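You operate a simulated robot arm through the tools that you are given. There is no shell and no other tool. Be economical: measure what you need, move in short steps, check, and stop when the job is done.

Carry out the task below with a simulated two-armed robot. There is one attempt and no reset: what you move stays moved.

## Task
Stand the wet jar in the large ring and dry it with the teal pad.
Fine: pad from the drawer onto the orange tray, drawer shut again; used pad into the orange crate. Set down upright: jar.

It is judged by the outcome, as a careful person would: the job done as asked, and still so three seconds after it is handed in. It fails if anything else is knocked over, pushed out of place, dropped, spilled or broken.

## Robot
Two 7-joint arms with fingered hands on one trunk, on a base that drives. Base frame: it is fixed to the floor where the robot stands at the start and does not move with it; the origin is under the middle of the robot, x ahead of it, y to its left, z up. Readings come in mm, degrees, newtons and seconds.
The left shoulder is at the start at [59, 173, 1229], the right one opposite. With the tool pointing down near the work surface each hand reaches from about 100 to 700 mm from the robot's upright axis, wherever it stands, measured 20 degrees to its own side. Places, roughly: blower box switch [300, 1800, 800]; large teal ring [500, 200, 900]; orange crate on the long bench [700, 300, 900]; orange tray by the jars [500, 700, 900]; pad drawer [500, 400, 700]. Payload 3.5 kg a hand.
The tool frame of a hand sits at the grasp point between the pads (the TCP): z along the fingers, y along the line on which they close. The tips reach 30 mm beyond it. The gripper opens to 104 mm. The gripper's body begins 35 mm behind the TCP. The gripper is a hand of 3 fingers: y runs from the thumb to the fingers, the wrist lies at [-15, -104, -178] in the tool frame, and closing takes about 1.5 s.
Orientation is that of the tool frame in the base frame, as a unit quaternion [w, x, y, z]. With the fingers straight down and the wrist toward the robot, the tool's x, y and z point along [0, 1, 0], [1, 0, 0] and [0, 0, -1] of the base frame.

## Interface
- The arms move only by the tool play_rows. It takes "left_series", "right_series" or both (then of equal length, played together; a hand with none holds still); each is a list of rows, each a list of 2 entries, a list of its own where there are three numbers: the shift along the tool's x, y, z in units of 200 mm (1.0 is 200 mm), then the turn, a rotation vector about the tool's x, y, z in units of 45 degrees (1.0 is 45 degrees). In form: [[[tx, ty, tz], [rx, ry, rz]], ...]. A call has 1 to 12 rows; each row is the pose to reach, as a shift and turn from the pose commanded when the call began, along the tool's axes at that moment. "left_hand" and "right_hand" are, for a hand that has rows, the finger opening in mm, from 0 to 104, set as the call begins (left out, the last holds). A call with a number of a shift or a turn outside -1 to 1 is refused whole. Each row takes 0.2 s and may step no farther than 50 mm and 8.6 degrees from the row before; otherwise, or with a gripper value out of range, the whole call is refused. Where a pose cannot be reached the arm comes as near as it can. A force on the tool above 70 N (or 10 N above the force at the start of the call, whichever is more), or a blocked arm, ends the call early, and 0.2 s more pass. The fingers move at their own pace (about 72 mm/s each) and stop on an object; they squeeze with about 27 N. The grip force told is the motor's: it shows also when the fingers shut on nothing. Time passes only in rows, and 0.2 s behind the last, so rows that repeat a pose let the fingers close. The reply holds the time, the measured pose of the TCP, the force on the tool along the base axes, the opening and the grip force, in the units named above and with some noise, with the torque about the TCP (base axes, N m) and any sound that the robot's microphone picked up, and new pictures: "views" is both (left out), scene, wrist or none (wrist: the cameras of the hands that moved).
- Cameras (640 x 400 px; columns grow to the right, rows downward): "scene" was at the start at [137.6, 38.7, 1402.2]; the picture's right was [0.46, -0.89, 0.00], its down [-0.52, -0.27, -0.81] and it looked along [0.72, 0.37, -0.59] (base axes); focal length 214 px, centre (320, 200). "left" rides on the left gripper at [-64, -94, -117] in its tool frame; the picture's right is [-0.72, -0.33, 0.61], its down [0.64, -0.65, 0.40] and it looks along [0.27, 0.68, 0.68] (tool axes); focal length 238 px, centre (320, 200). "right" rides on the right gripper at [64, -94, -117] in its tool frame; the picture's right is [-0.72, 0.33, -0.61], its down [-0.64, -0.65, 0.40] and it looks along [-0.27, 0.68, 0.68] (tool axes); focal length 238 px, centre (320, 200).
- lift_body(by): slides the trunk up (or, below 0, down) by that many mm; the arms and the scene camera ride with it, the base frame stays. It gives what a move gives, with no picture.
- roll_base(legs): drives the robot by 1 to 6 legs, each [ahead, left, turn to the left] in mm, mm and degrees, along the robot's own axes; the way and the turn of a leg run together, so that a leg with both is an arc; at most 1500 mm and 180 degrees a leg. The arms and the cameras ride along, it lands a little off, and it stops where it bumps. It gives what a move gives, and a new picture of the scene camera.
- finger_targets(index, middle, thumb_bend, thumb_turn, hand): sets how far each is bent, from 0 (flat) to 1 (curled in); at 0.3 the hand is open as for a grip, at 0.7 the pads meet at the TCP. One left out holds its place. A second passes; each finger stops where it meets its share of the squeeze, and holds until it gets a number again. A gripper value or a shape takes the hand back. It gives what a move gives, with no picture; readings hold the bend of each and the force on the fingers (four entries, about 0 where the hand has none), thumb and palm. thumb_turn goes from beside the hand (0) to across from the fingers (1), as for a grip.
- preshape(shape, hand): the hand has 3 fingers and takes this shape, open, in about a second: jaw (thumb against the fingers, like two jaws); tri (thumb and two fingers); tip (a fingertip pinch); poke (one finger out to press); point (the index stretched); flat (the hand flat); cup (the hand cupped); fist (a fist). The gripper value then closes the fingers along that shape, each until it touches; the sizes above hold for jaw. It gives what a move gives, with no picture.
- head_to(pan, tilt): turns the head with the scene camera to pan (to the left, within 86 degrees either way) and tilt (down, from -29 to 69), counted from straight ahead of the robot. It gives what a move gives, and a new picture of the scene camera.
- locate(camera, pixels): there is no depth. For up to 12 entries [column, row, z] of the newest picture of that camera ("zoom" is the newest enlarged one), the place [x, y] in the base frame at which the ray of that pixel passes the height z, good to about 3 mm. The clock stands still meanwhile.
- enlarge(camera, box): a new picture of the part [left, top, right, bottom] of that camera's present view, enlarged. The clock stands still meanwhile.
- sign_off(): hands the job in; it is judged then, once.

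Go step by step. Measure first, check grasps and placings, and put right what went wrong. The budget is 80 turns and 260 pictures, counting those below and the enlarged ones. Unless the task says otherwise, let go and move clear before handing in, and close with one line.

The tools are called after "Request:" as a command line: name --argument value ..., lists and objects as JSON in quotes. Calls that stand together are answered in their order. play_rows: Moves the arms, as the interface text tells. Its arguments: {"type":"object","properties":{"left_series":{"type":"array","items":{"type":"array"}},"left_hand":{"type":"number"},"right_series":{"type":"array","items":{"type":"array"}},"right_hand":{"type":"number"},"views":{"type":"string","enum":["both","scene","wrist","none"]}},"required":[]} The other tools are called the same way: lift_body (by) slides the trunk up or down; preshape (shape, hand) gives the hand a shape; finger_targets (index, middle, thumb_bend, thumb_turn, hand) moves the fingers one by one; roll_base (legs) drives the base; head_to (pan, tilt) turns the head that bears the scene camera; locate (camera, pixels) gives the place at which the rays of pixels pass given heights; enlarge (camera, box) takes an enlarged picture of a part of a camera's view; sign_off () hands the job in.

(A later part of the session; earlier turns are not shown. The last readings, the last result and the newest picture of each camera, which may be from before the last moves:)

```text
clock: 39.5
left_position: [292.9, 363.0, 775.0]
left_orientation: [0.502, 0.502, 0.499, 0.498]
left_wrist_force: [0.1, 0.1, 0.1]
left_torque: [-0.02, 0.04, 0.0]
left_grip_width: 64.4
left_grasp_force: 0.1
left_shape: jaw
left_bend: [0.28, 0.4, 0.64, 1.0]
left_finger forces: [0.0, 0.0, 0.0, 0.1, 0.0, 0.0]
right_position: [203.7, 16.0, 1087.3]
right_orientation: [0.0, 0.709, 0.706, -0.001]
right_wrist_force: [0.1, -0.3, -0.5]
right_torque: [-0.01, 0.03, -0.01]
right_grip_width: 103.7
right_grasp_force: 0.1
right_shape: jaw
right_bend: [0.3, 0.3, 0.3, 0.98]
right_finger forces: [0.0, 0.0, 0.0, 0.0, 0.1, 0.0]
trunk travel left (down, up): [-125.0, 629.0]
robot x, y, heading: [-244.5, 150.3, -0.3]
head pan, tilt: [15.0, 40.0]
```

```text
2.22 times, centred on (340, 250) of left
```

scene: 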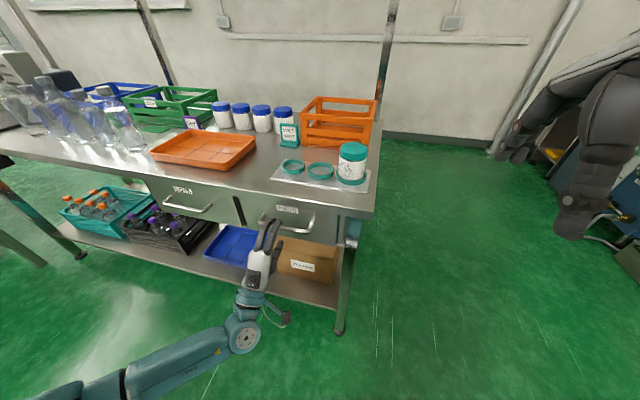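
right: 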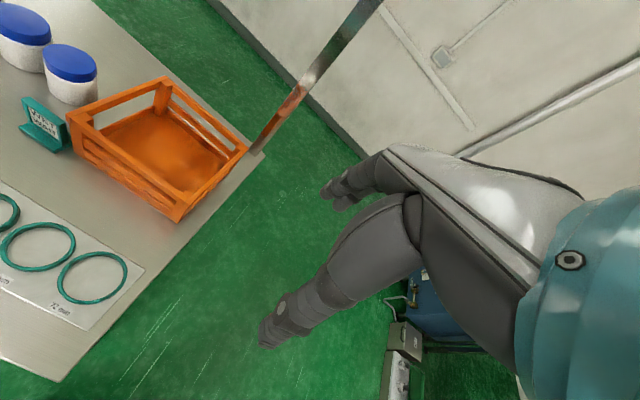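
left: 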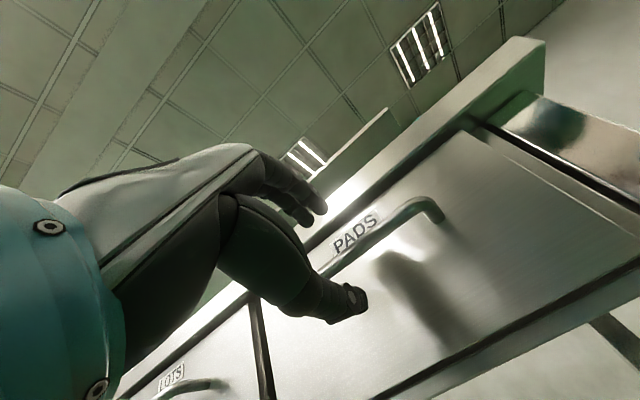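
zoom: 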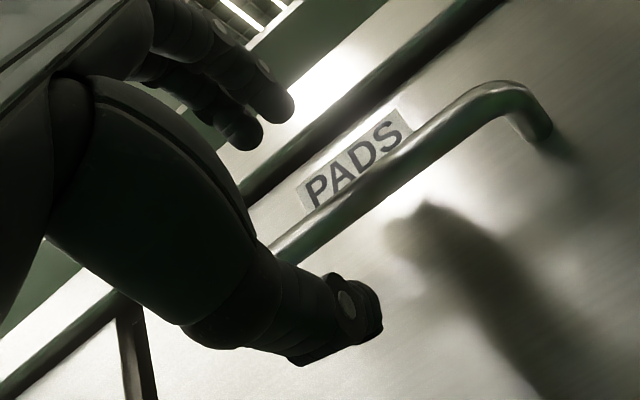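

The bar passes between the thumb (below) and the fingers (above). I'll advance 32 mm and close.

Request:
play_rows --left_series '[[[0, 0, 0.06], [0, 0, 0]], [[0, 0, 0.12], [0, 0, 0]], [[0, 0, 0.165], [0, 0, 0]], [[0, 0, 0.165], [0, 0, 0]]]' --views "none"

Request:
play_rows --left_series '[[[0, 0, 0], [0, 0, 0]], [[0, 0, 0], [0, 0, 0]], [[0, 0, 0], [0, 0, 0]], [[0, 0, 0], [0, 0, 0]], [[0, 0, 0], [0, 0, 0]], [[0, 0, 0], [0, 0, 0]], [[0, 0, 0], [0, 0, 0]]]' --left_hand 0 --views "wrist"

Request:
enlarge --camera "scene" --box '[240, 190, 352, 260]'

```text
clock: 40.5
left_position: [326.3, 362.3, 775.6]
left_orientation: [0.502, 0.502, 0.498, 0.498]
left_wrist_force: [-0.2, -0.2, -0.7]
left_torque: [0.03, 0.02, 0.01]
left_grip_width: 64.5
left_grasp_force: 0.1
left_shape: jaw
left_bend: [0.28, 0.4, 0.64, 1.0]
left_finger forces: [0.1, 0.0, 0.0, 0.1, 0.0, 0.0]
right_position: [203.5, 15.9, 1088.4]
right_orientation: [0.0, 0.709, 0.706, 0.0]
right_wrist_force: [0.0, 0.2, 0.0]
right_torque: [0.01, -0.02, 0.02]
right_grip_width: 103.7
right_grasp_force: 0.0
right_shape: jaw
right_bend: [0.3, 0.3, 0.3, 0.98]
right_finger forces: [0.1, 0.0, 0.1, 0.0, 0.0, 0.0]
trunk travel left (down, up): [-125.0, 629.0]
robot x, y, heading: [-246.2, 151.8, -0.4]
head pan, tilt: [15.0, 40.0]
```

```text
clock: 42.1
left_position: [325.1, 363.0, 774.0]
left_orientation: [0.501, 0.501, 0.499, 0.499]
left_wrist_force: [3.4, -0.7, -3.6]
left_torque: [-0.06, 0.06, 0.03]
left_grip_width: 0.0
left_grasp_force: 27.5
left_shape: jaw
left_bend: [0.7, 0.7, 0.74, 1.0]
left_finger forces: [3.5, 0.1, 0.0, 0.0, 25.1, 0.0]
right_position: [204.1, 15.3, 1088.3]
right_orientation: [-0.001, 0.709, 0.705, 0.0]
right_wrist_force: [0.0, 0.0, -1.0]
right_torque: [-0.04, 0.04, -0.03]
right_grip_width: 104.2
right_grasp_force: 0.1
right_shape: jaw
right_bend: [0.3, 0.3, 0.3, 0.98]
right_finger forces: [0.0, 0.0, 0.1, 0.1, 0.0, 0.0]
trunk travel left (down, up): [-125.0, 629.0]
robot x, y, heading: [-246.0, 150.7, -0.5]
head pan, tilt: [15.0, 40.0]
```

left: 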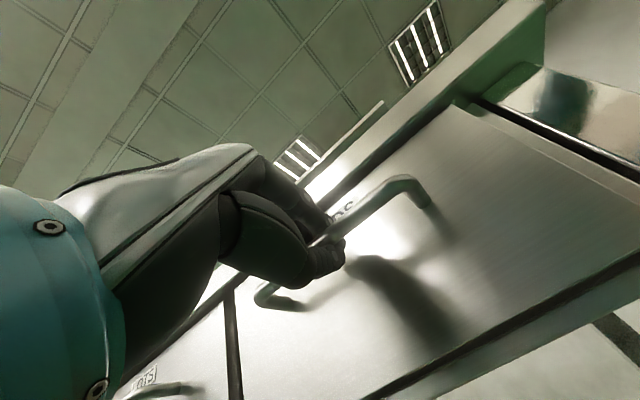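

```text
5.71 times, centred on (296, 225) of scene
```

zoom: 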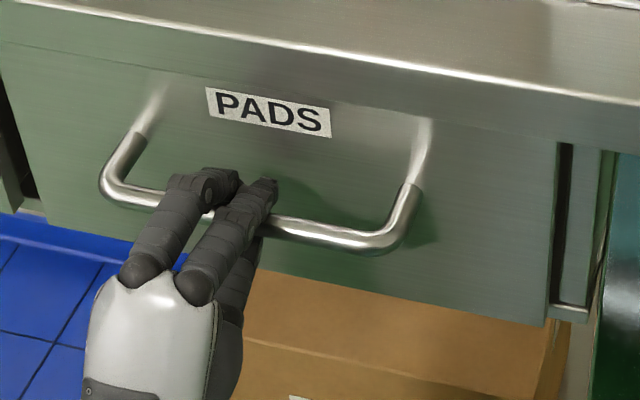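

The fingers hold the bar. I'll test with a 50 mm arm pull toward the robot.

Request:
play_rows --left_series '[[[0, 0, -0.04], [0, 0, 0]], [[0, 0, -0.08], [0, 0, 0]], [[0, 0, -0.13], [0, 0, 0]], [[0, 0, -0.19], [0, 0, 0]], [[0, 0, -0.25], [0, 0, 0]], [[0, 0, -0.25], [0, 0, 0]]]' --views "scene"

```text
clock: 43.5
left_position: [274.4, 363.6, 773.8]
left_orientation: [0.501, 0.501, 0.499, 0.498]
left_wrist_force: [1.0, -1.0, -1.8]
left_torque: [-0.07, 0.03, -0.04]
left_grip_width: 0.0
left_grasp_force: 26.9
left_shape: jaw
left_bend: [0.7, 0.7, 0.74, 1.0]
left_finger forces: [5.2, 0.0, 0.1, 0.0, 23.8, 0.1]
right_position: [202.9, 15.6, 1087.1]
right_orientation: [0.0, 0.708, 0.706, 0.0]
right_wrist_force: [-0.2, 0.2, -0.1]
right_torque: [0.03, 0.02, -0.02]
right_grip_width: 103.9
right_grasp_force: 0.1
right_shape: jaw
right_bend: [0.3, 0.3, 0.3, 0.98]
right_finger forces: [0.0, 0.1, 0.0, 0.1, 0.0, 0.0]
trunk travel left (down, up): [-125.0, 629.0]
robot x, y, heading: [-246.0, 149.4, -0.4]
head pan, tilt: [15.0, 40.0]
```

scene: 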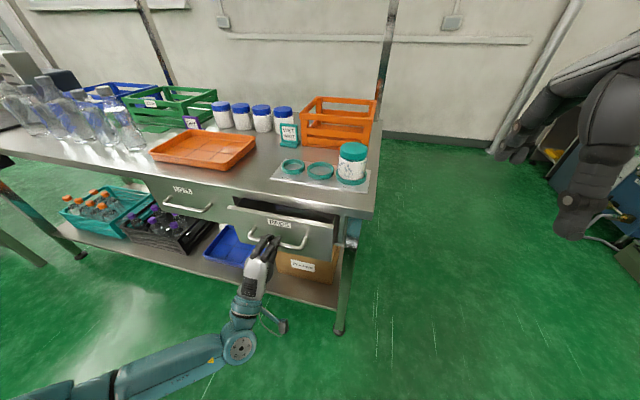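

The drawer is following the hand. I'll pull another 130 mm.

Request:
play_rows --left_series '[[[0, 0, -0.1], [0, 0, 0]], [[0, 0, -0.2], [0, 0, 0]], [[0, 0, -0.3], [0, 0, 0]], [[0, 0, -0.4], [0, 0, 0]], [[0, 0, -0.5], [0, 0, 0]], [[0, 0, -0.6], [0, 0, 0]], [[0, 0, -0.65], [0, 0, 0]], [[0, 0, -0.65], [0, 0, 0]]]' --views "scene"

Request:
enlarge --camera "scene" --box '[220, 180, 380, 290]'

```text
clock: 45.3
left_position: [144.3, 363.0, 774.8]
left_orientation: [0.501, 0.501, 0.499, 0.499]
left_wrist_force: [1.6, -4.6, -3.9]
left_torque: [-0.04, 0.02, -0.06]
left_grip_width: 0.1
left_grasp_force: 26.8
left_shape: jaw
left_bend: [0.7, 0.7, 0.74, 1.0]
left_finger forces: [5.2, 0.0, 0.0, 0.0, 24.7, 0.1]
right_position: [203.7, 16.0, 1088.3]
right_orientation: [0.0, 0.709, 0.705, 0.0]
right_wrist_force: [1.0, 0.5, -0.2]
right_torque: [-0.03, 0.02, 0.03]
right_grip_width: 104.0
right_grasp_force: 0.0
right_shape: jaw
right_bend: [0.3, 0.3, 0.3, 0.98]
right_finger forces: [0.0, 0.1, 0.0, 0.0, 0.0, 0.0]
trunk travel left (down, up): [-125.0, 629.0]
robot x, y, heading: [-246.1, 150.1, -0.1]
head pan, tilt: [15.0, 40.0]
```

scene: 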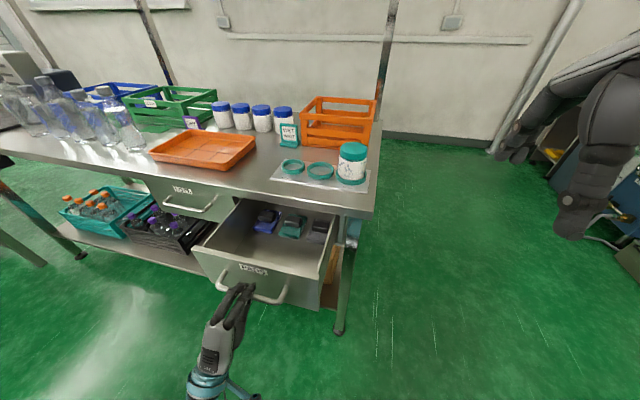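

```text
3.64 times, centred on (300, 235) of scene
```

zoom: 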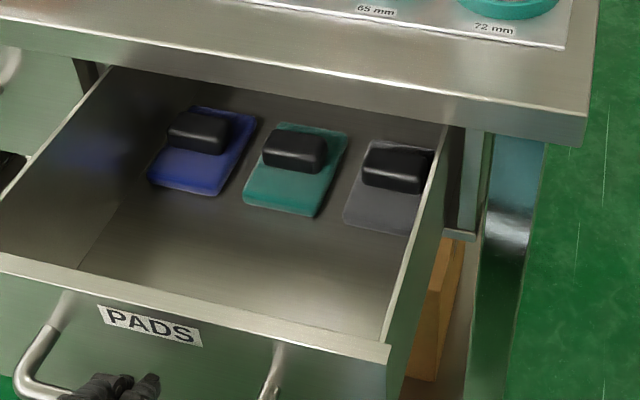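

The drawer is open with blue, teal (middle) and grey pads, each with a black knob block. I'll locate the teal one and judge whether to open further.

Request:
locate --camera "zoom" --pixels '[[295, 150, 720], [295, 150, 700], [295, 150, 740], [295, 170, 690], [295, 170, 710], [245, 205, 700], [315, 215, 700], [265, 165, 740], [323, 170, 740], [400, 165, 740], [200, 130, 740], [255, 310, 800]]'

Request:
enlarge --camera "scene" --box '[256, 200, 336, 250]'

```text
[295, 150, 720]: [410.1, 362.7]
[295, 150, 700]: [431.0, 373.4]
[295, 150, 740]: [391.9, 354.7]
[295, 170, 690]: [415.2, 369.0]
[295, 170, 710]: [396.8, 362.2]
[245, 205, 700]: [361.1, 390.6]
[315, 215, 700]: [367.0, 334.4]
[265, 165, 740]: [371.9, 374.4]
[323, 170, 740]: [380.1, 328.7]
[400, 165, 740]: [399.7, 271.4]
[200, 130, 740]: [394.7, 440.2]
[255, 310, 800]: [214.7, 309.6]
```

```text
8.00 times, centred on (296, 225) of scene
```

zoom: 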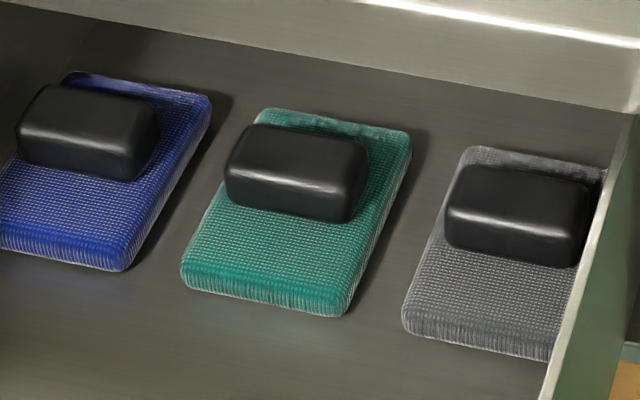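

The pads are still under the bench edge (x≈365–430). I'll pull further by driving the base back 150 mm while holding the handle.

Request:
roll_base --legs '[[-150, 0, 0]]'

Request:
enlarge --camera "scene" --box '[220, 160, 380, 270]'

```text
clock: 46.6
left_position: [24.6, 364.0, 774.8]
left_orientation: [0.498, 0.503, 0.5, 0.499]
left_wrist_force: [18.5, -4.4, -3.5]
left_torque: [-0.03, 0.0, -0.04]
left_grip_width: 0.1
left_grasp_force: 27.2
left_shape: jaw
left_bend: [0.7, 0.7, 0.73, 1.0]
left_finger forces: [16.9, 7.5, 0.1, 0.1, 25.9, 0.0]
right_position: [73.7, 15.0, 1088.6]
right_orientation: [0.0, 0.711, 0.704, 0.0]
right_wrist_force: [0.3, 0.4, 0.4]
right_torque: [-0.02, -0.01, -0.06]
right_grip_width: 103.6
right_grasp_force: 0.1
right_shape: jaw
right_bend: [0.3, 0.3, 0.3, 0.98]
right_finger forces: [0.0, 0.1, 0.0, 0.0, 0.0, 0.0]
trunk travel left (down, up): [-125.0, 629.0]
robot x, y, heading: [-373.7, 147.4, -0.5]
head pan, tilt: [15.0, 40.0]
stopped in leg 1: the force on the tool passed its limit at 75 N (the readings are from after the stop); the commanded pose is now the measured one
```

scene: 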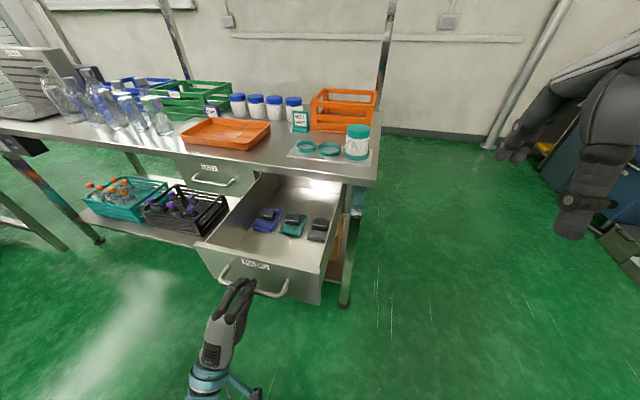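

```text
3.64 times, centred on (300, 215) of scene
```

zoom: 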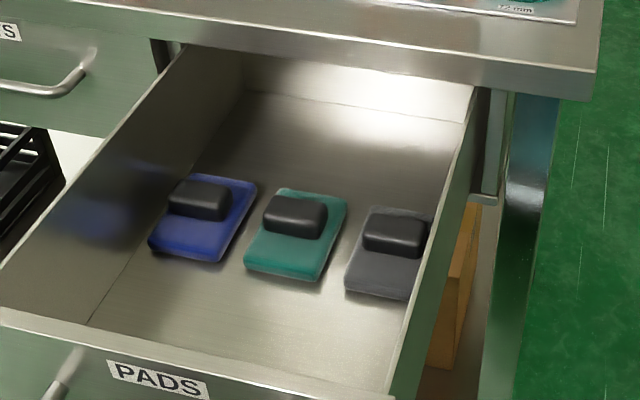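

The drawer hit its end stop, about 300 mm open, and the pads are now clear of the bench edge. I'll release the handle, back off 60 mm and rise.

Request:
play_rows --left_series '[[[0, 0, 0], [0, 0, 0]], [[0, 0, 0], [0, 0, 0]], [[0, 0, 0], [0, 0, 0]], [[0, 0, 0], [0, 0, 0]], [[0, 0, 0], [0, 0, 0]], [[0, 0, -0.1], [0, 0, 0]], [[0, 0, -0.2], [0, 0, 0]], [[0, 0, -0.35], [0, 0, 0]], [[0, 0.2, -0.35], [0, 0, 0]], [[0, 0.4, -0.35], [0, 0, 0]], [[0, 0.6, -0.35], [0, 0, 0]], [[0, 0.75, -0.35], [0, 0, 0]]]' --left_hand 70 --views "scene"

```text
clock: 49.2
left_position: [-49.0, 364.7, 893.7]
left_orientation: [0.499, 0.503, 0.498, 0.499]
left_wrist_force: [-0.5, -0.3, -0.1]
left_torque: [-0.04, -0.01, 0.01]
left_grip_width: 70.1
left_grasp_force: 0.0
left_shape: jaw
left_bend: [0.28, 0.38, 0.6, 1.0]
left_finger forces: [0.0, 0.0, 0.0, 0.0, 0.0, 0.0]
left hand out of reach, approached as far as the arm can: row 12
right_position: [73.1, 15.8, 1089.0]
right_orientation: [0.0, 0.71, 0.704, 0.001]
right_wrist_force: [-0.9, -0.3, 0.8]
right_torque: [-0.01, 0.02, 0.0]
right_grip_width: 104.0
right_grasp_force: 0.0
right_shape: jaw
right_bend: [0.3, 0.3, 0.3, 0.98]
right_finger forces: [0.1, 0.0, 0.0, 0.0, 0.0, 0.0]
trunk travel left (down, up): [-125.0, 629.0]
robot x, y, heading: [-375.8, 154.3, -0.5]
head pan, tilt: [15.0, 40.0]
```

scene: 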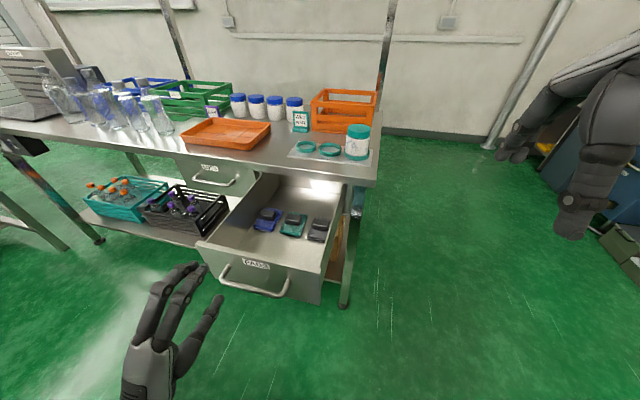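

The hand is free. I'll measure the teal pad while moving forward over the drawer and rotating the hand back to straight down.

Request:
play_rows --left_series '[[[0, 0, 0.15], [0.18, 0, 0]], [[0, 0, 0.3], [0.36, 0, 0]], [[0, 0, 0.45], [0.54, 0, 0]], [[0, 0, 0.6], [0.72, 0, 0]], [[0, 0, 0.8], [0.9, 0, 0]], [[0, 0, 1.0], [1.0, 0, 0]]]' --views "none"

Request:
play_rows --left_series '[[[0, 0, 0], [0.18, 0, 0]], [[0, 0, 0], [0.36, 0, 0]], [[0, 0, 0], [0.54, 0, 0]], [[0, 0, 0], [0.72, 0, 0]], [[0, 0, 0], [0.9, 0, 0]], [[0, 0, 0], [1.0, 0, 0]], [[0, 0, 0], [1.0, 0, 0]]]'

Request:
enlarge --camera "scene" --box '[248, 190, 344, 250]'

```text
clock: 50.6
left_position: [174.8, 363.8, 885.8]
left_orientation: [0.268, 0.656, 0.652, 0.27]
left_wrist_force: [-0.2, -0.8, -0.8]
left_torque: [-0.03, 0.01, -0.02]
left_grip_width: 70.5
left_grasp_force: 0.0
left_shape: jaw
left_bend: [0.28, 0.38, 0.6, 0.99]
left_finger forces: [0.0, 0.1, 0.0, 0.1, 0.0, 0.1]
left hand out of reach, approached as far as the arm can: row 1, 2, 3, 4, 5, 6
right_position: [72.7, 15.6, 1088.2]
right_orientation: [0.001, 0.71, 0.704, 0.0]
right_wrist_force: [-0.5, -0.2, -0.4]
right_torque: [0.0, -0.02, 0.0]
right_grip_width: 103.8
right_grasp_force: 0.1
right_shape: jaw
right_bend: [0.3, 0.3, 0.3, 0.98]
right_finger forces: [0.0, 0.0, 0.1, 0.1, 0.1, 0.0]
trunk travel left (down, up): [-125.0, 629.0]
robot x, y, heading: [-375.8, 146.4, -0.6]
head pan, tilt: [15.0, 40.0]
```

```text
clock: 52.2
left_position: [173.3, 363.7, 885.8]
left_orientation: [-0.003, 0.708, 0.707, 0.0]
left_wrist_force: [-0.8, 0.6, 0.5]
left_torque: [-0.01, -0.04, -0.01]
left_grip_width: 70.1
left_grasp_force: 0.1
left_shape: jaw
left_bend: [0.28, 0.38, 0.6, 0.99]
left_finger forces: [0.0, 0.0, 0.0, 0.1, 0.0, 0.0]
right_position: [72.8, 15.0, 1089.7]
right_orientation: [0.001, 0.71, 0.704, 0.001]
right_wrist_force: [0.0, -0.7, -0.4]
right_torque: [-0.04, 0.0, -0.02]
right_grip_width: 103.7
right_grasp_force: 0.1
right_shape: jaw
right_bend: [0.3, 0.3, 0.3, 0.98]
right_finger forces: [0.0, 0.0, 0.0, 0.1, 0.0, 0.0]
trunk travel left (down, up): [-125.0, 629.0]
robot x, y, heading: [-373.1, 151.0, -0.5]
head pan, tilt: [15.0, 40.0]
```

scene: 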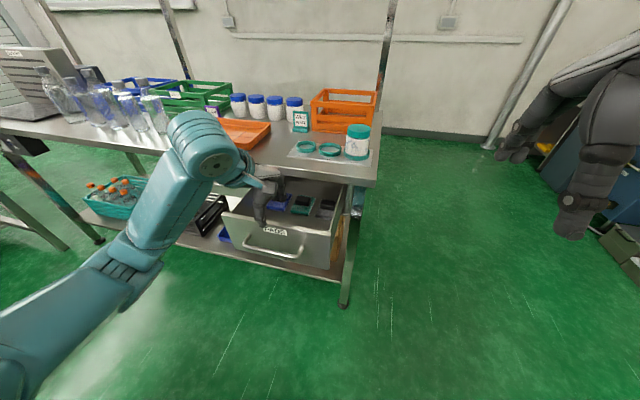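
left: 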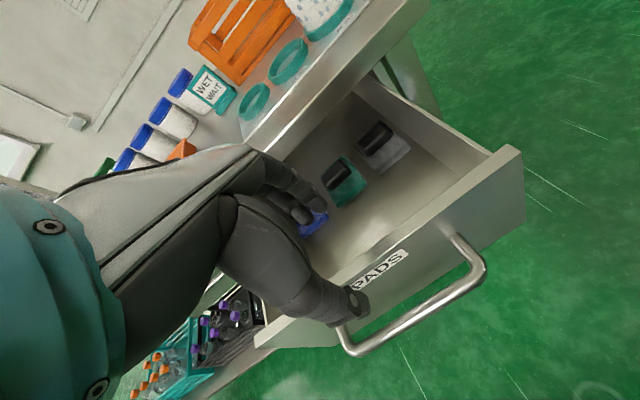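

```text
6.67 times, centred on (296, 220) of scene
```

zoom: 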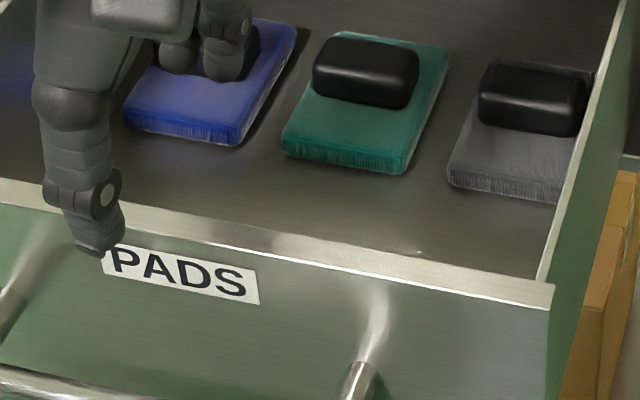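

The wrist pushed the drawer partly back in on the way over. I'll triangulate the teal pad's new position from both cameras.

Request:
enlarge --camera "left" --box '[270, 110, 430, 250]'

Request:
locate --camera "scene" --pixels '[[302.5, 198.5, 700], [302.5, 198.5, 730], [302.5, 198.5, 760], [275, 226, 800], [275, 226, 830]]'

Request:
locate --camera "left" --pixels '[[335, 169, 700], [335, 169, 730], [335, 169, 760], [350, 188, 700]]'

```text
2.86 times, centred on (350, 180) of left
```

zoom: 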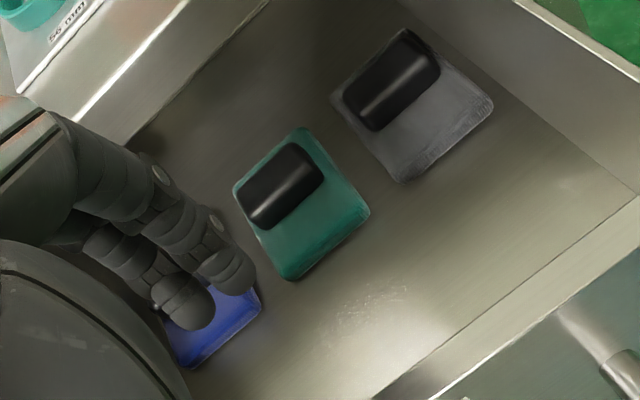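

```text
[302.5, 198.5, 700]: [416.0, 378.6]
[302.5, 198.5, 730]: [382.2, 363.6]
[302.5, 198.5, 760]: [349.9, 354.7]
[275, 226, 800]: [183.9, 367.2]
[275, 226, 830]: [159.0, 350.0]
```

```text
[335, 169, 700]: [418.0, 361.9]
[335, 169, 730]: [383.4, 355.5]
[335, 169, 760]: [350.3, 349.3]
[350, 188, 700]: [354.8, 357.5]
```

The pads are at x≈385, under the bench edge. I'll use closed fingertips inside the drawer to draw its front panel back out, starting with +60 mm in x, closing, and dipping to z≈812.

Request:
play_rows --left_series '[[[0, 0.1, 0], [0, 0, 0]], [[0, 0.2, 0], [0, 0, 0]], [[0, 0.3, 0], [0, 0, 0]], [[0, 0.3, 0], [0, 0, 0]], [[0, 0.3, 0], [0, 0, 0]], [[0, 0.3, 0], [0, 0, 0]], [[0, 0.3, 0.12], [0, 0, 0]], [[0, 0.3, 0.25], [0, 0, 0]], [[0, 0.3, 0.37], [0, 0, 0]], [[0, 0.3, 0.37], [0, 0, 0]]]' --left_hand 0

Request:
enlarge --camera "scene" --box '[224, 180, 352, 260]'

```text
clock: 54.4
left_position: [232.1, 362.0, 811.4]
left_orientation: [-0.002, 0.709, 0.706, 0.0]
left_wrist_force: [-0.6, 0.1, -0.3]
left_torque: [0.03, 0.01, 0.0]
left_grip_width: 0.0
left_grasp_force: 27.3
left_shape: jaw
left_bend: [0.7, 0.7, 0.47, 1.0]
left_finger forces: [0.1, 0.1, 0.0, 0.0, 0.0, 0.1]
right_position: [72.6, 15.4, 1089.2]
right_orientation: [0.001, 0.71, 0.704, 0.0]
right_wrist_force: [-1.2, -0.2, 1.0]
right_torque: [0.01, 0.01, 0.04]
right_grip_width: 103.7
right_grasp_force: 0.0
right_shape: jaw
right_bend: [0.3, 0.3, 0.3, 0.98]
right_finger forces: [0.1, 0.0, 0.0, 0.0, 0.0, 0.0]
trunk travel left (down, up): [-125.0, 629.0]
robot x, y, heading: [-379.8, 148.6, -0.5]
head pan, tilt: [15.0, 40.0]
```

scene: 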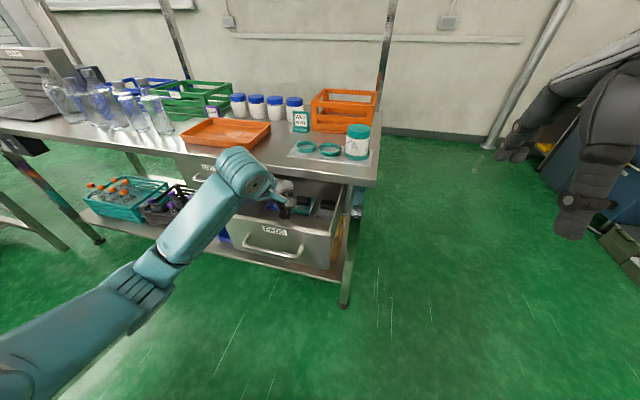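
left: 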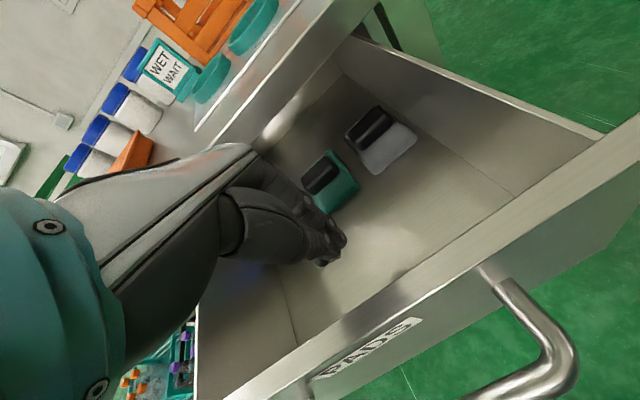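

```text
5.00 times, centred on (288, 220) of scene
```

zoom: 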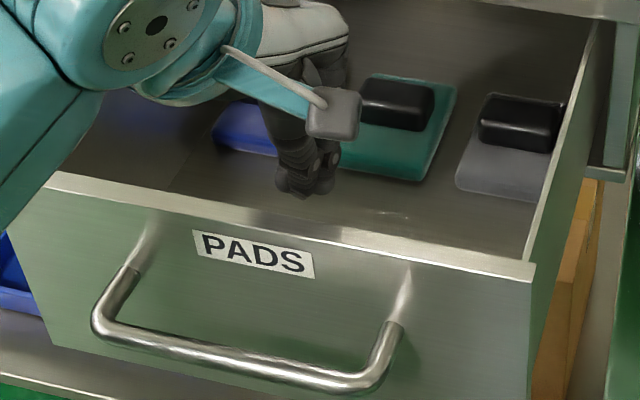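

The fingertips are inside the drawer behind the front panel. I'll pull toward −x by about 135 mm.

Request:
play_rows --left_series '[[[0, -0.1, 0], [0, 0, 0]], [[0, -0.2, 0], [0, 0, 0]], [[0, -0.3, 0], [0, 0, 0]], [[0, -0.38, 0], [0, 0, 0]], [[0, -0.46, 0], [0, 0, 0]], [[0, -0.54, 0], [0, 0, 0]], [[0, -0.62, 0], [0, 0, 0]], [[0, -0.67, 0], [0, 0, 0]], [[0, -0.67, 0], [0, 0, 0]]]' --views "wrist"

Request:
enlarge --camera "scene" --box '[224, 180, 352, 260]'

```text
clock: 56.4
left_position: [98.7, 362.7, 811.2]
left_orientation: [-0.001, 0.707, 0.707, 0.001]
left_wrist_force: [20.0, 0.3, 7.9]
left_torque: [-0.01, 0.41, 0.03]
left_grip_width: 0.0
left_grasp_force: 27.3
left_shape: jaw
left_bend: [0.7, 0.7, 0.46, 1.0]
left_finger forces: [0.1, 0.0, 0.0, 0.0, 22.9, 0.0]
right_position: [74.3, 16.0, 1089.5]
right_orientation: [-0.001, 0.711, 0.703, 0.001]
right_wrist_force: [0.5, -0.6, 0.0]
right_torque: [0.02, -0.03, 0.01]
right_grip_width: 103.7
right_grasp_force: 0.1
right_shape: jaw
right_bend: [0.3, 0.3, 0.3, 0.98]
right_finger forces: [0.0, 0.1, 0.1, 0.0, 0.1, 0.0]
trunk travel left (down, up): [-125.0, 629.0]
robot x, y, heading: [-373.2, 146.0, -0.6]
head pan, tilt: [15.0, 40.0]
```

left: 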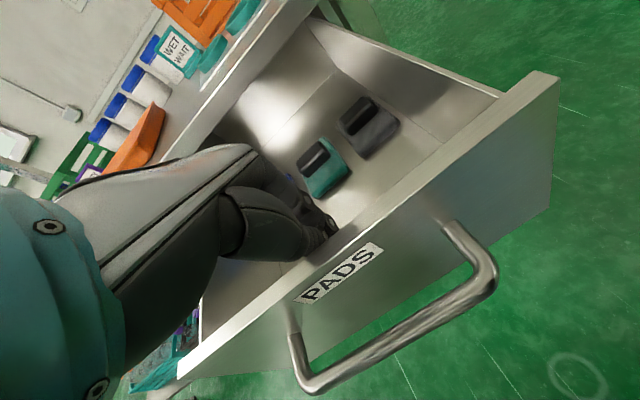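

```text
5.00 times, centred on (288, 220) of scene
```

zoom: 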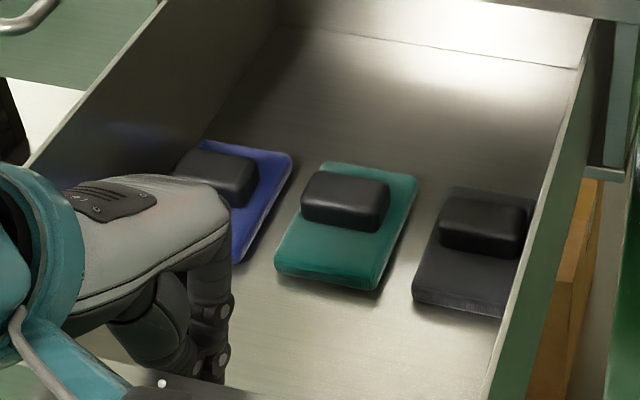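

The drawer is open again. I'll lift the hand straight out, open it and hover over the pad area, roughly x 280, to measure.

Request:
locate --camera "zoom" --pixels '[[346, 188, 720], [346, 188, 740], [346, 188, 760], [275, 270, 710], [375, 285, 710]]'

Request:
play_rows --left_series '[[[0, 0.05, 0], [0, 0, 0]], [[0, 0.05, -0.2], [0, 0, 0]], [[0, 0.1, -0.4], [0, 0, 0]], [[0, 0.3, -0.45], [0, 0, 0]], [[0, 0.5, -0.45], [0, 0, 0]], [[0, 0.7, -0.45], [0, 0, 0]], [[0, 0.9, -0.45], [0, 0, 0]], [[0, 0.9, -0.45], [0, 0, 0]]]' --left_hand 104

Request:
enlarge --camera "left" --box '[270, 160, 462, 300]'

Request:
enlarge --camera "scene" --box '[224, 180, 352, 260]'

```text
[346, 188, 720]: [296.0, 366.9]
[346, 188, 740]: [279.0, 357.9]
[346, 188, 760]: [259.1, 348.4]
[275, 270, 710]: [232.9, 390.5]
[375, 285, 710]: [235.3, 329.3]
```

```text
clock: 58.2
left_position: [279.6, 363.8, 900.5]
left_orientation: [-0.002, 0.709, 0.705, 0.001]
left_wrist_force: [-0.2, 0.9, -0.1]
left_torque: [0.0, 0.0, -0.01]
left_grip_width: 103.7
left_grasp_force: 0.0
left_shape: jaw
left_bend: [0.3, 0.3, 0.3, 0.98]
left_finger forces: [0.1, 0.0, 0.0, 0.1, 0.0, 0.0]
right_position: [71.4, 14.8, 1088.2]
right_orientation: [0.002, 0.71, 0.704, 0.001]
right_wrist_force: [-0.5, 0.1, -0.6]
right_torque: [0.01, -0.01, 0.01]
right_grip_width: 103.7
right_grasp_force: 0.0
right_shape: jaw
right_bend: [0.3, 0.3, 0.3, 0.98]
right_finger forces: [0.0, 0.0, 0.0, 0.1, 0.1, 0.0]
trunk travel left (down, up): [-125.0, 629.0]
robot x, y, heading: [-377.2, 150.2, -0.7]
head pan, tilt: [15.0, 40.0]
```

scene: 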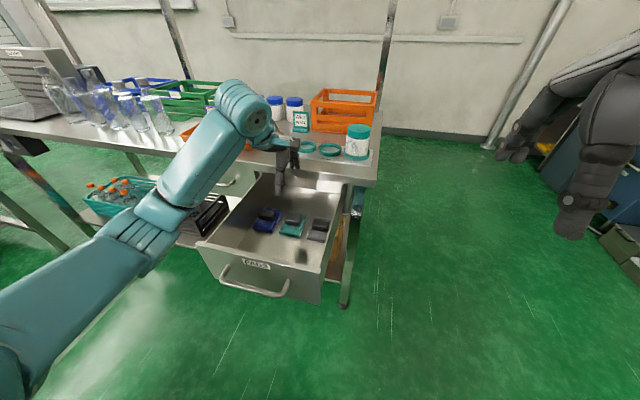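
left: 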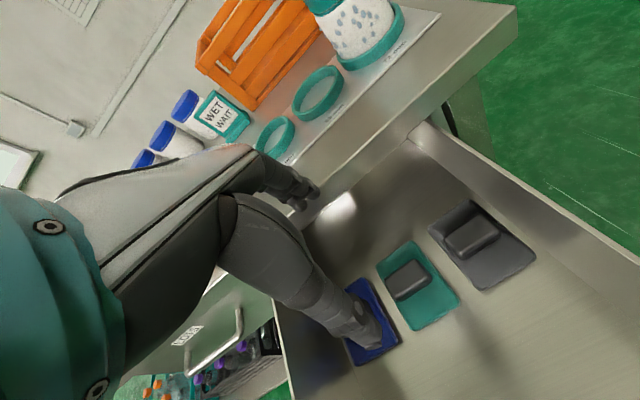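

```text
2.86 times, centred on (366, 230) of left
```

zoom: 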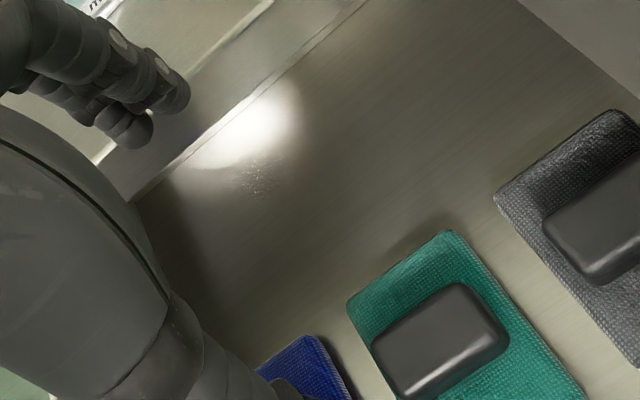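

```text
5.00 times, centred on (288, 220) of scene
```

zoom: 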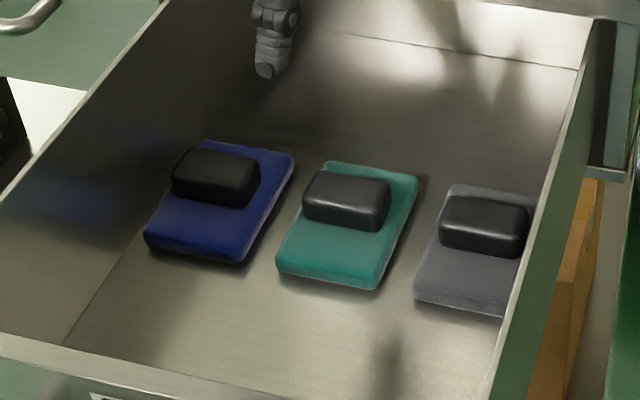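

Request:
locate --camera "left" --pixels '[[406, 278, 700], [406, 278, 720], [406, 278, 740], [406, 278, 760], [407, 242, 700], [433, 330, 700], [460, 300, 700], [377, 265, 700]]'

Request:
locate --camera "scene" --pixels '[[293.5, 218, 700], [293.5, 218, 720], [288, 212, 700], [307.5, 215, 700], [299, 238, 700], [279, 235, 700]]'

```text
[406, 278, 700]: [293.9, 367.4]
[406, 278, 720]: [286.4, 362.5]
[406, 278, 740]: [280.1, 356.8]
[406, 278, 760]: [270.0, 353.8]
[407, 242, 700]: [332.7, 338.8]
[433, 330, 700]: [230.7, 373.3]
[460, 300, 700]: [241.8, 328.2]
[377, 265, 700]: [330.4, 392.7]
```

```text
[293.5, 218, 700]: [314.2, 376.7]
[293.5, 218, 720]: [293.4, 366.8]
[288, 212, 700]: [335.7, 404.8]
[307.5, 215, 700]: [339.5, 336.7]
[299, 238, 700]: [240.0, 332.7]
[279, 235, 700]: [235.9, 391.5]
```

Teal pad centre ≈ (284,361), and its knob top is at z≈730, ~30 mm thick along x. I'll narrow to 72 mm, descend to z≈785, and check.

Request:
play_rows --left_series '[[[-0.02, 0.02, 0], [0, 0, 0]], [[-0.02, 0.02, 0.15], [0, 0, 0]], [[-0.02, 0.02, 0.3], [0, 0, 0]], [[-0.02, 0.02, 0.45], [0, 0, 0]], [[-0.02, 0.02, 0.575], [0, 0, 0]], [[-0.02, 0.02, 0.575], [0, 0, 0]]]' --left_hand 72 --views "wrist"

Request:
enlarge --camera "scene" --box '[240, 180, 336, 250]'

Request:
enlarge --camera "left" --box '[260, 160, 452, 320]'

```text
clock: 59.6
left_position: [282.8, 360.6, 786.1]
left_orientation: [-0.002, 0.708, 0.707, 0.0]
left_wrist_force: [-0.9, -0.3, -0.5]
left_torque: [0.03, -0.01, 0.01]
left_grip_width: 72.3
left_grasp_force: 0.0
left_shape: jaw
left_bend: [0.27, 0.37, 0.59, 0.99]
left_finger forces: [0.0, 0.0, 0.0, 0.0, 0.0, 0.0]
right_position: [72.6, 14.5, 1088.4]
right_orientation: [0.001, 0.71, 0.704, 0.001]
right_wrist_force: [0.9, 0.4, -0.1]
right_torque: [-0.01, 0.01, 0.03]
right_grip_width: 103.4
right_grasp_force: 0.0
right_shape: jaw
right_bend: [0.3, 0.3, 0.3, 0.98]
right_finger forces: [0.1, 0.1, 0.1, 0.0, 0.1, 0.1]
trunk travel left (down, up): [-125.0, 629.0]
robot x, y, heading: [-377.1, 151.2, -0.3]
head pan, tilt: [15.0, 40.0]
```

left: 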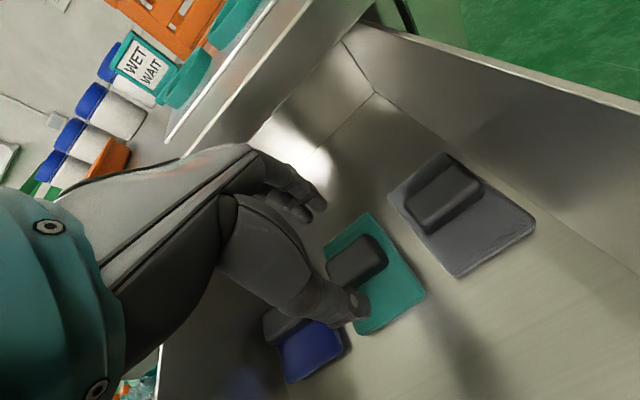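

```text
5.71 times, centred on (288, 215) of scene
```

zoom: 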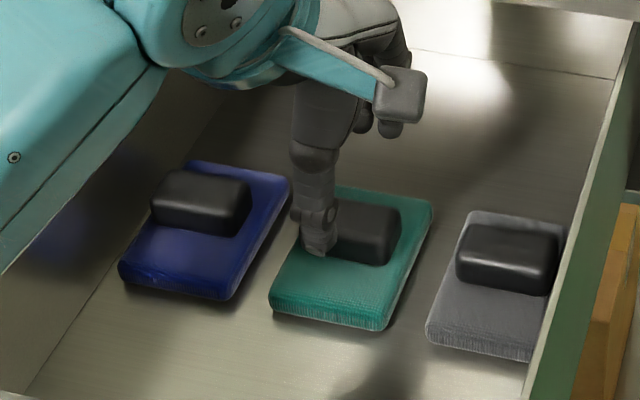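

```text
2.50 times, centred on (356, 240) of left
```

zoom: 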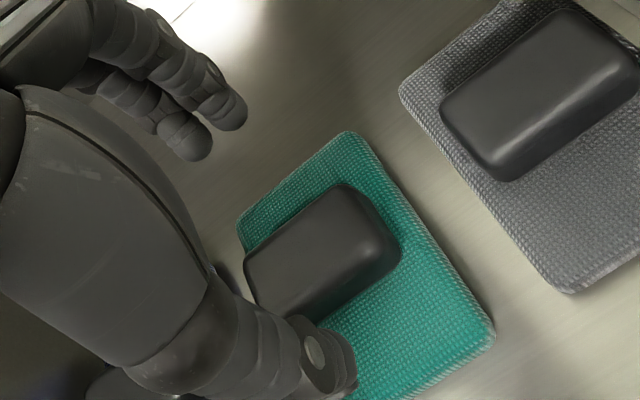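

The knob is aligned with the tool axis (left px (356,260) against an expected (353,258)). I'll descend to z≈740 and close.

Request:
play_rows --left_series '[[[0, 0, 0.08], [0, 0, 0]], [[0, 0, 0.16], [0, 0, 0]], [[0, 0, 0.23], [0, 0, 0]], [[0, 0, 0.23], [0, 0, 0]]]' --views "wrist"

Request:
enlarge --camera "scene" --box '[240, 180, 336, 250]'

```text
clock: 60.6
left_position: [283.5, 359.2, 751.5]
left_orientation: [0.004, 0.707, 0.707, 0.008]
left_wrist_force: [-0.1, 0.2, 1.0]
left_torque: [0.0, 0.02, 0.0]
left_grip_width: 72.2
left_grasp_force: 0.0
left_shape: jaw
left_bend: [0.27, 0.37, 0.59, 0.99]
left_finger forces: [0.1, 0.0, 0.0, 0.0, 0.1, 0.0]
right_position: [67.7, 12.8, 1092.8]
right_orientation: [0.003, 0.71, 0.704, 0.003]
right_wrist_force: [0.5, -1.0, 0.1]
right_torque: [0.02, 0.03, 0.03]
right_grip_width: 103.5
right_grasp_force: 0.1
right_shape: jaw
right_bend: [0.3, 0.3, 0.3, 0.98]
right_finger forces: [0.0, 0.0, 0.0, 0.0, 0.0, 0.0]
trunk travel left (down, up): [-125.0, 629.0]
robot x, y, heading: [-374.2, 146.9, -0.5]
head pan, tilt: [15.0, 40.0]
```

left: 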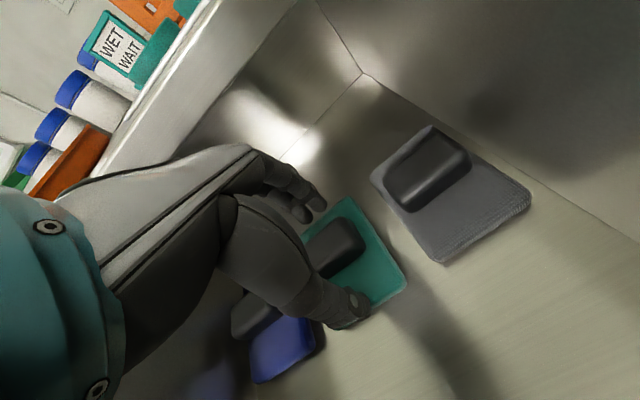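

```text
5.71 times, centred on (288, 215) of scene
```

zoom: 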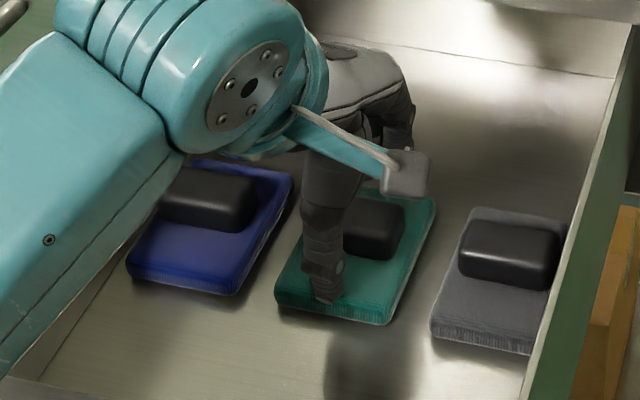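

The descent stopped at 751 instead of 740 and the trunk tilted slightly, so the forearm may be touching something. I'll look at the whole scene before closing.

Request:
enlarge --camera "scene" --box '[0, 0, 640, 400]'

Request:
play_rows --left_series '[[[0, 0, 0], [0, 0, 0]], [[0, 0, 0], [0, 0, 0]]]' --views "none"

```text
1.00 times, centred on (320, 200) of scene (not enlarged: the box is as wide or as high as the picture)
```

zoom: 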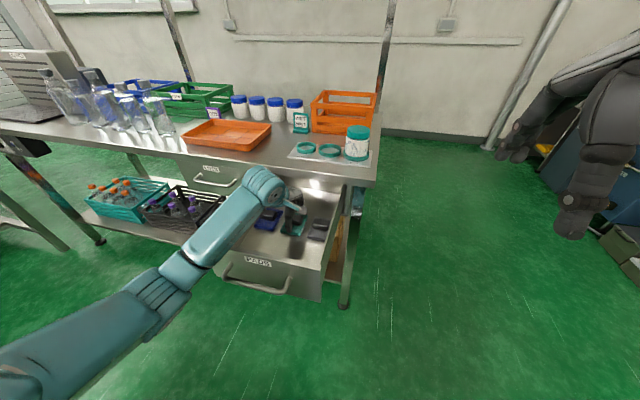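

```text
clock: 61.2
left_position: [284.4, 359.6, 749.5]
left_orientation: [0.002, 0.708, 0.706, 0.007]
left_wrist_force: [0.2, -0.8, 0.7]
left_torque: [0.04, -0.01, -0.03]
left_grip_width: 72.3
left_grasp_force: 0.0
left_shape: jaw
left_bend: [0.27, 0.37, 0.59, 0.99]
left_finger forces: [0.0, 0.0, 0.0, 0.0, 0.1, 0.0]
right_position: [68.2, 13.8, 1092.2]
right_orientation: [0.001, 0.71, 0.704, 0.003]
right_wrist_force: [0.7, 0.5, -0.4]
right_torque: [0.02, 0.0, 0.0]
right_grip_width: 103.7
right_grasp_force: 0.1
right_shape: jaw
right_bend: [0.3, 0.3, 0.3, 0.98]
right_finger forces: [0.0, 0.1, 0.1, 0.0, 0.1, 0.1]
trunk travel left (down, up): [-125.0, 629.0]
robot x, y, heading: [-374.7, 149.5, -0.6]
head pan, tilt: [15.0, 40.0]
```

The forearm crosses the drawer's front panel and presses on it. I'll raise the hand, raise the trunk 170 mm so the arm comes from above, and come down again.

Request:
play_rows --left_series '[[[0, 0, -0.1], [0, 0, 0]], [[0, 0, -0.2], [0, 0, 0]], [[0, 0, -0.2], [0, 0, 0]]]' --views "none"

Request:
lift_body --by 170

Request:
play_rows --left_series '[[[0, 0, 0.2], [0, 0, 0]], [[0, 0, 0.4], [0, 0, 0]], [[0, 0, 0.6], [0, 0, 0]], [[0, 0, 0.8], [0, 0, 0]], [[0, 0, 0.8], [0, 0, 0]]]'

Request:
enlarge --camera "left" --box '[260, 160, 452, 320]'

```text
clock: 62.0
left_position: [283.5, 358.2, 780.2]
left_orientation: [-0.003, 0.709, 0.706, -0.001]
left_wrist_force: [-0.4, 0.6, -0.1]
left_torque: [0.0, 0.03, -0.01]
left_grip_width: 72.2
left_grasp_force: 0.0
left_shape: jaw
left_bend: [0.27, 0.37, 0.59, 0.99]
left_finger forces: [0.0, 0.0, 0.1, 0.0, 0.0, 0.0]
right_position: [72.8, 14.0, 1089.8]
right_orientation: [0.0, 0.71, 0.704, 0.001]
right_wrist_force: [-0.2, -0.7, -0.5]
right_torque: [0.0, 0.0, 0.01]
right_grip_width: 103.7
right_grasp_force: 0.1
right_shape: jaw
right_bend: [0.3, 0.3, 0.3, 0.98]
right_finger forces: [0.0, 0.0, 0.1, 0.0, 0.0, 0.0]
trunk travel left (down, up): [-125.0, 629.0]
robot x, y, heading: [-377.1, 147.7, -0.6]
head pan, tilt: [15.0, 40.0]
```

```text
clock: 64.0
left_position: [284.2, 359.2, 948.2]
left_orientation: [-0.003, 0.708, 0.706, 0.0]
left_wrist_force: [0.7, -0.4, 0.2]
left_torque: [0.01, 0.01, -0.05]
left_grip_width: 72.4
left_grasp_force: 0.1
left_shape: jaw
left_bend: [0.27, 0.37, 0.59, 0.99]
left_finger forces: [0.0, 0.0, 0.0, 0.1, 0.1, 0.1]
right_position: [74.2, 15.7, 1258.5]
right_orientation: [0.0, 0.711, 0.703, -0.001]
right_wrist_force: [0.3, -0.5, 0.0]
right_torque: [0.0, 0.0, 0.01]
right_grip_width: 103.8
right_grasp_force: 0.0
right_shape: jaw
right_bend: [0.3, 0.3, 0.3, 0.98]
right_finger forces: [0.0, 0.0, 0.1, 0.1, 0.0, 0.0]
trunk travel left (down, up): [-295.0, 459.0]
robot x, y, heading: [-374.3, 153.3, -0.4]
head pan, tilt: [15.0, 40.0]
```

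```text
clock: 65.2
left_position: [283.1, 362.1, 787.3]
left_orientation: [-0.002, 0.708, 0.706, 0.0]
left_wrist_force: [-1.0, 0.3, -0.2]
left_torque: [-0.04, 0.02, -0.01]
left_grip_width: 72.0
left_grasp_force: 0.2
left_shape: jaw
left_bend: [0.27, 0.37, 0.59, 0.99]
left_finger forces: [0.0, 0.0, 0.0, 0.0, 0.1, 0.0]
right_position: [73.0, 16.0, 1258.4]
right_orientation: [0.001, 0.71, 0.704, 0.001]
right_wrist_force: [0.6, 0.5, 0.5]
right_torque: [0.03, 0.04, 0.01]
right_grip_width: 103.8
right_grasp_force: 0.1
right_shape: jaw
right_bend: [0.3, 0.3, 0.3, 0.98]
right_finger forces: [0.1, 0.0, 0.1, 0.0, 0.0, 0.0]
trunk travel left (down, up): [-295.0, 459.0]
robot x, y, heading: [-375.9, 149.9, -0.5]
head pan, tilt: [15.0, 40.0]
```

scene: 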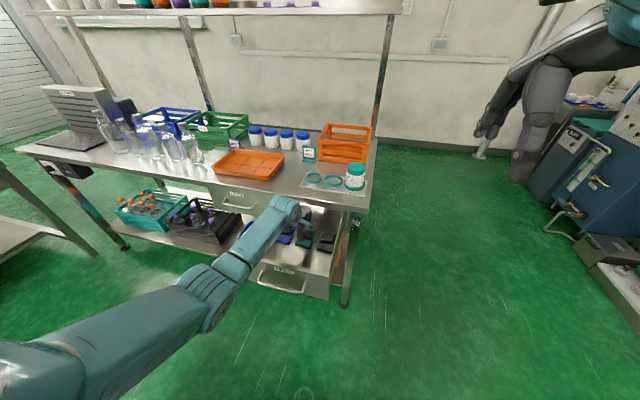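
left: 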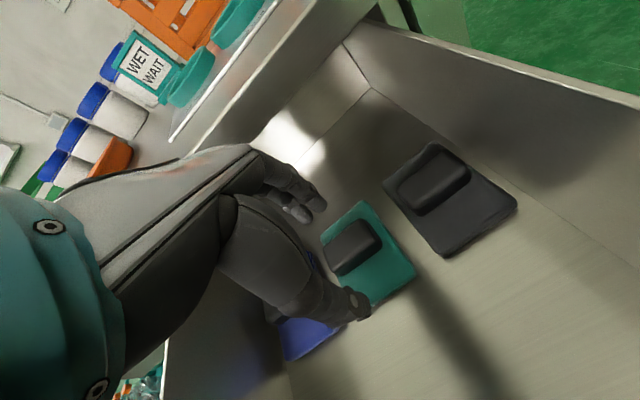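

```text
2.50 times, centred on (356, 240) of left
```

zoom: 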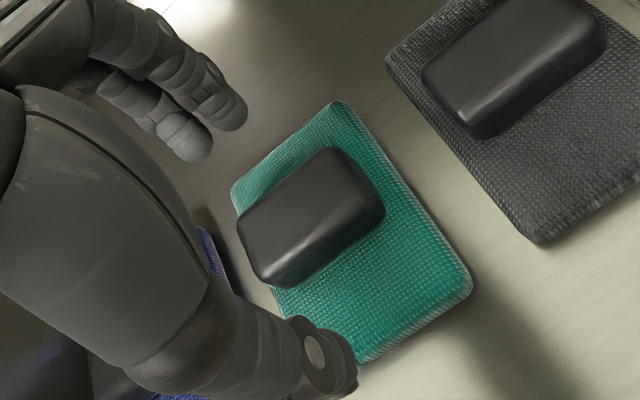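

The drawer slid in slightly; the knob centre is now at left px (353,247). I'll compute its position.

Request:
locate --camera "left" --pixels '[[353, 247, 728], [353, 258, 728], [353, 247, 735]]'

Request:
enlarge --camera "scene" --box '[230, 190, 360, 300]'

```text
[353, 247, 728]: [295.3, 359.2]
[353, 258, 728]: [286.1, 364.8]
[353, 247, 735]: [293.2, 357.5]
```

```text
3.64 times, centred on (295, 245) of scene
```

zoom: 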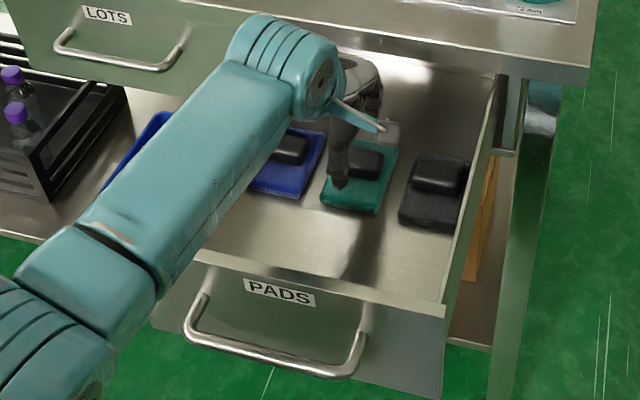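

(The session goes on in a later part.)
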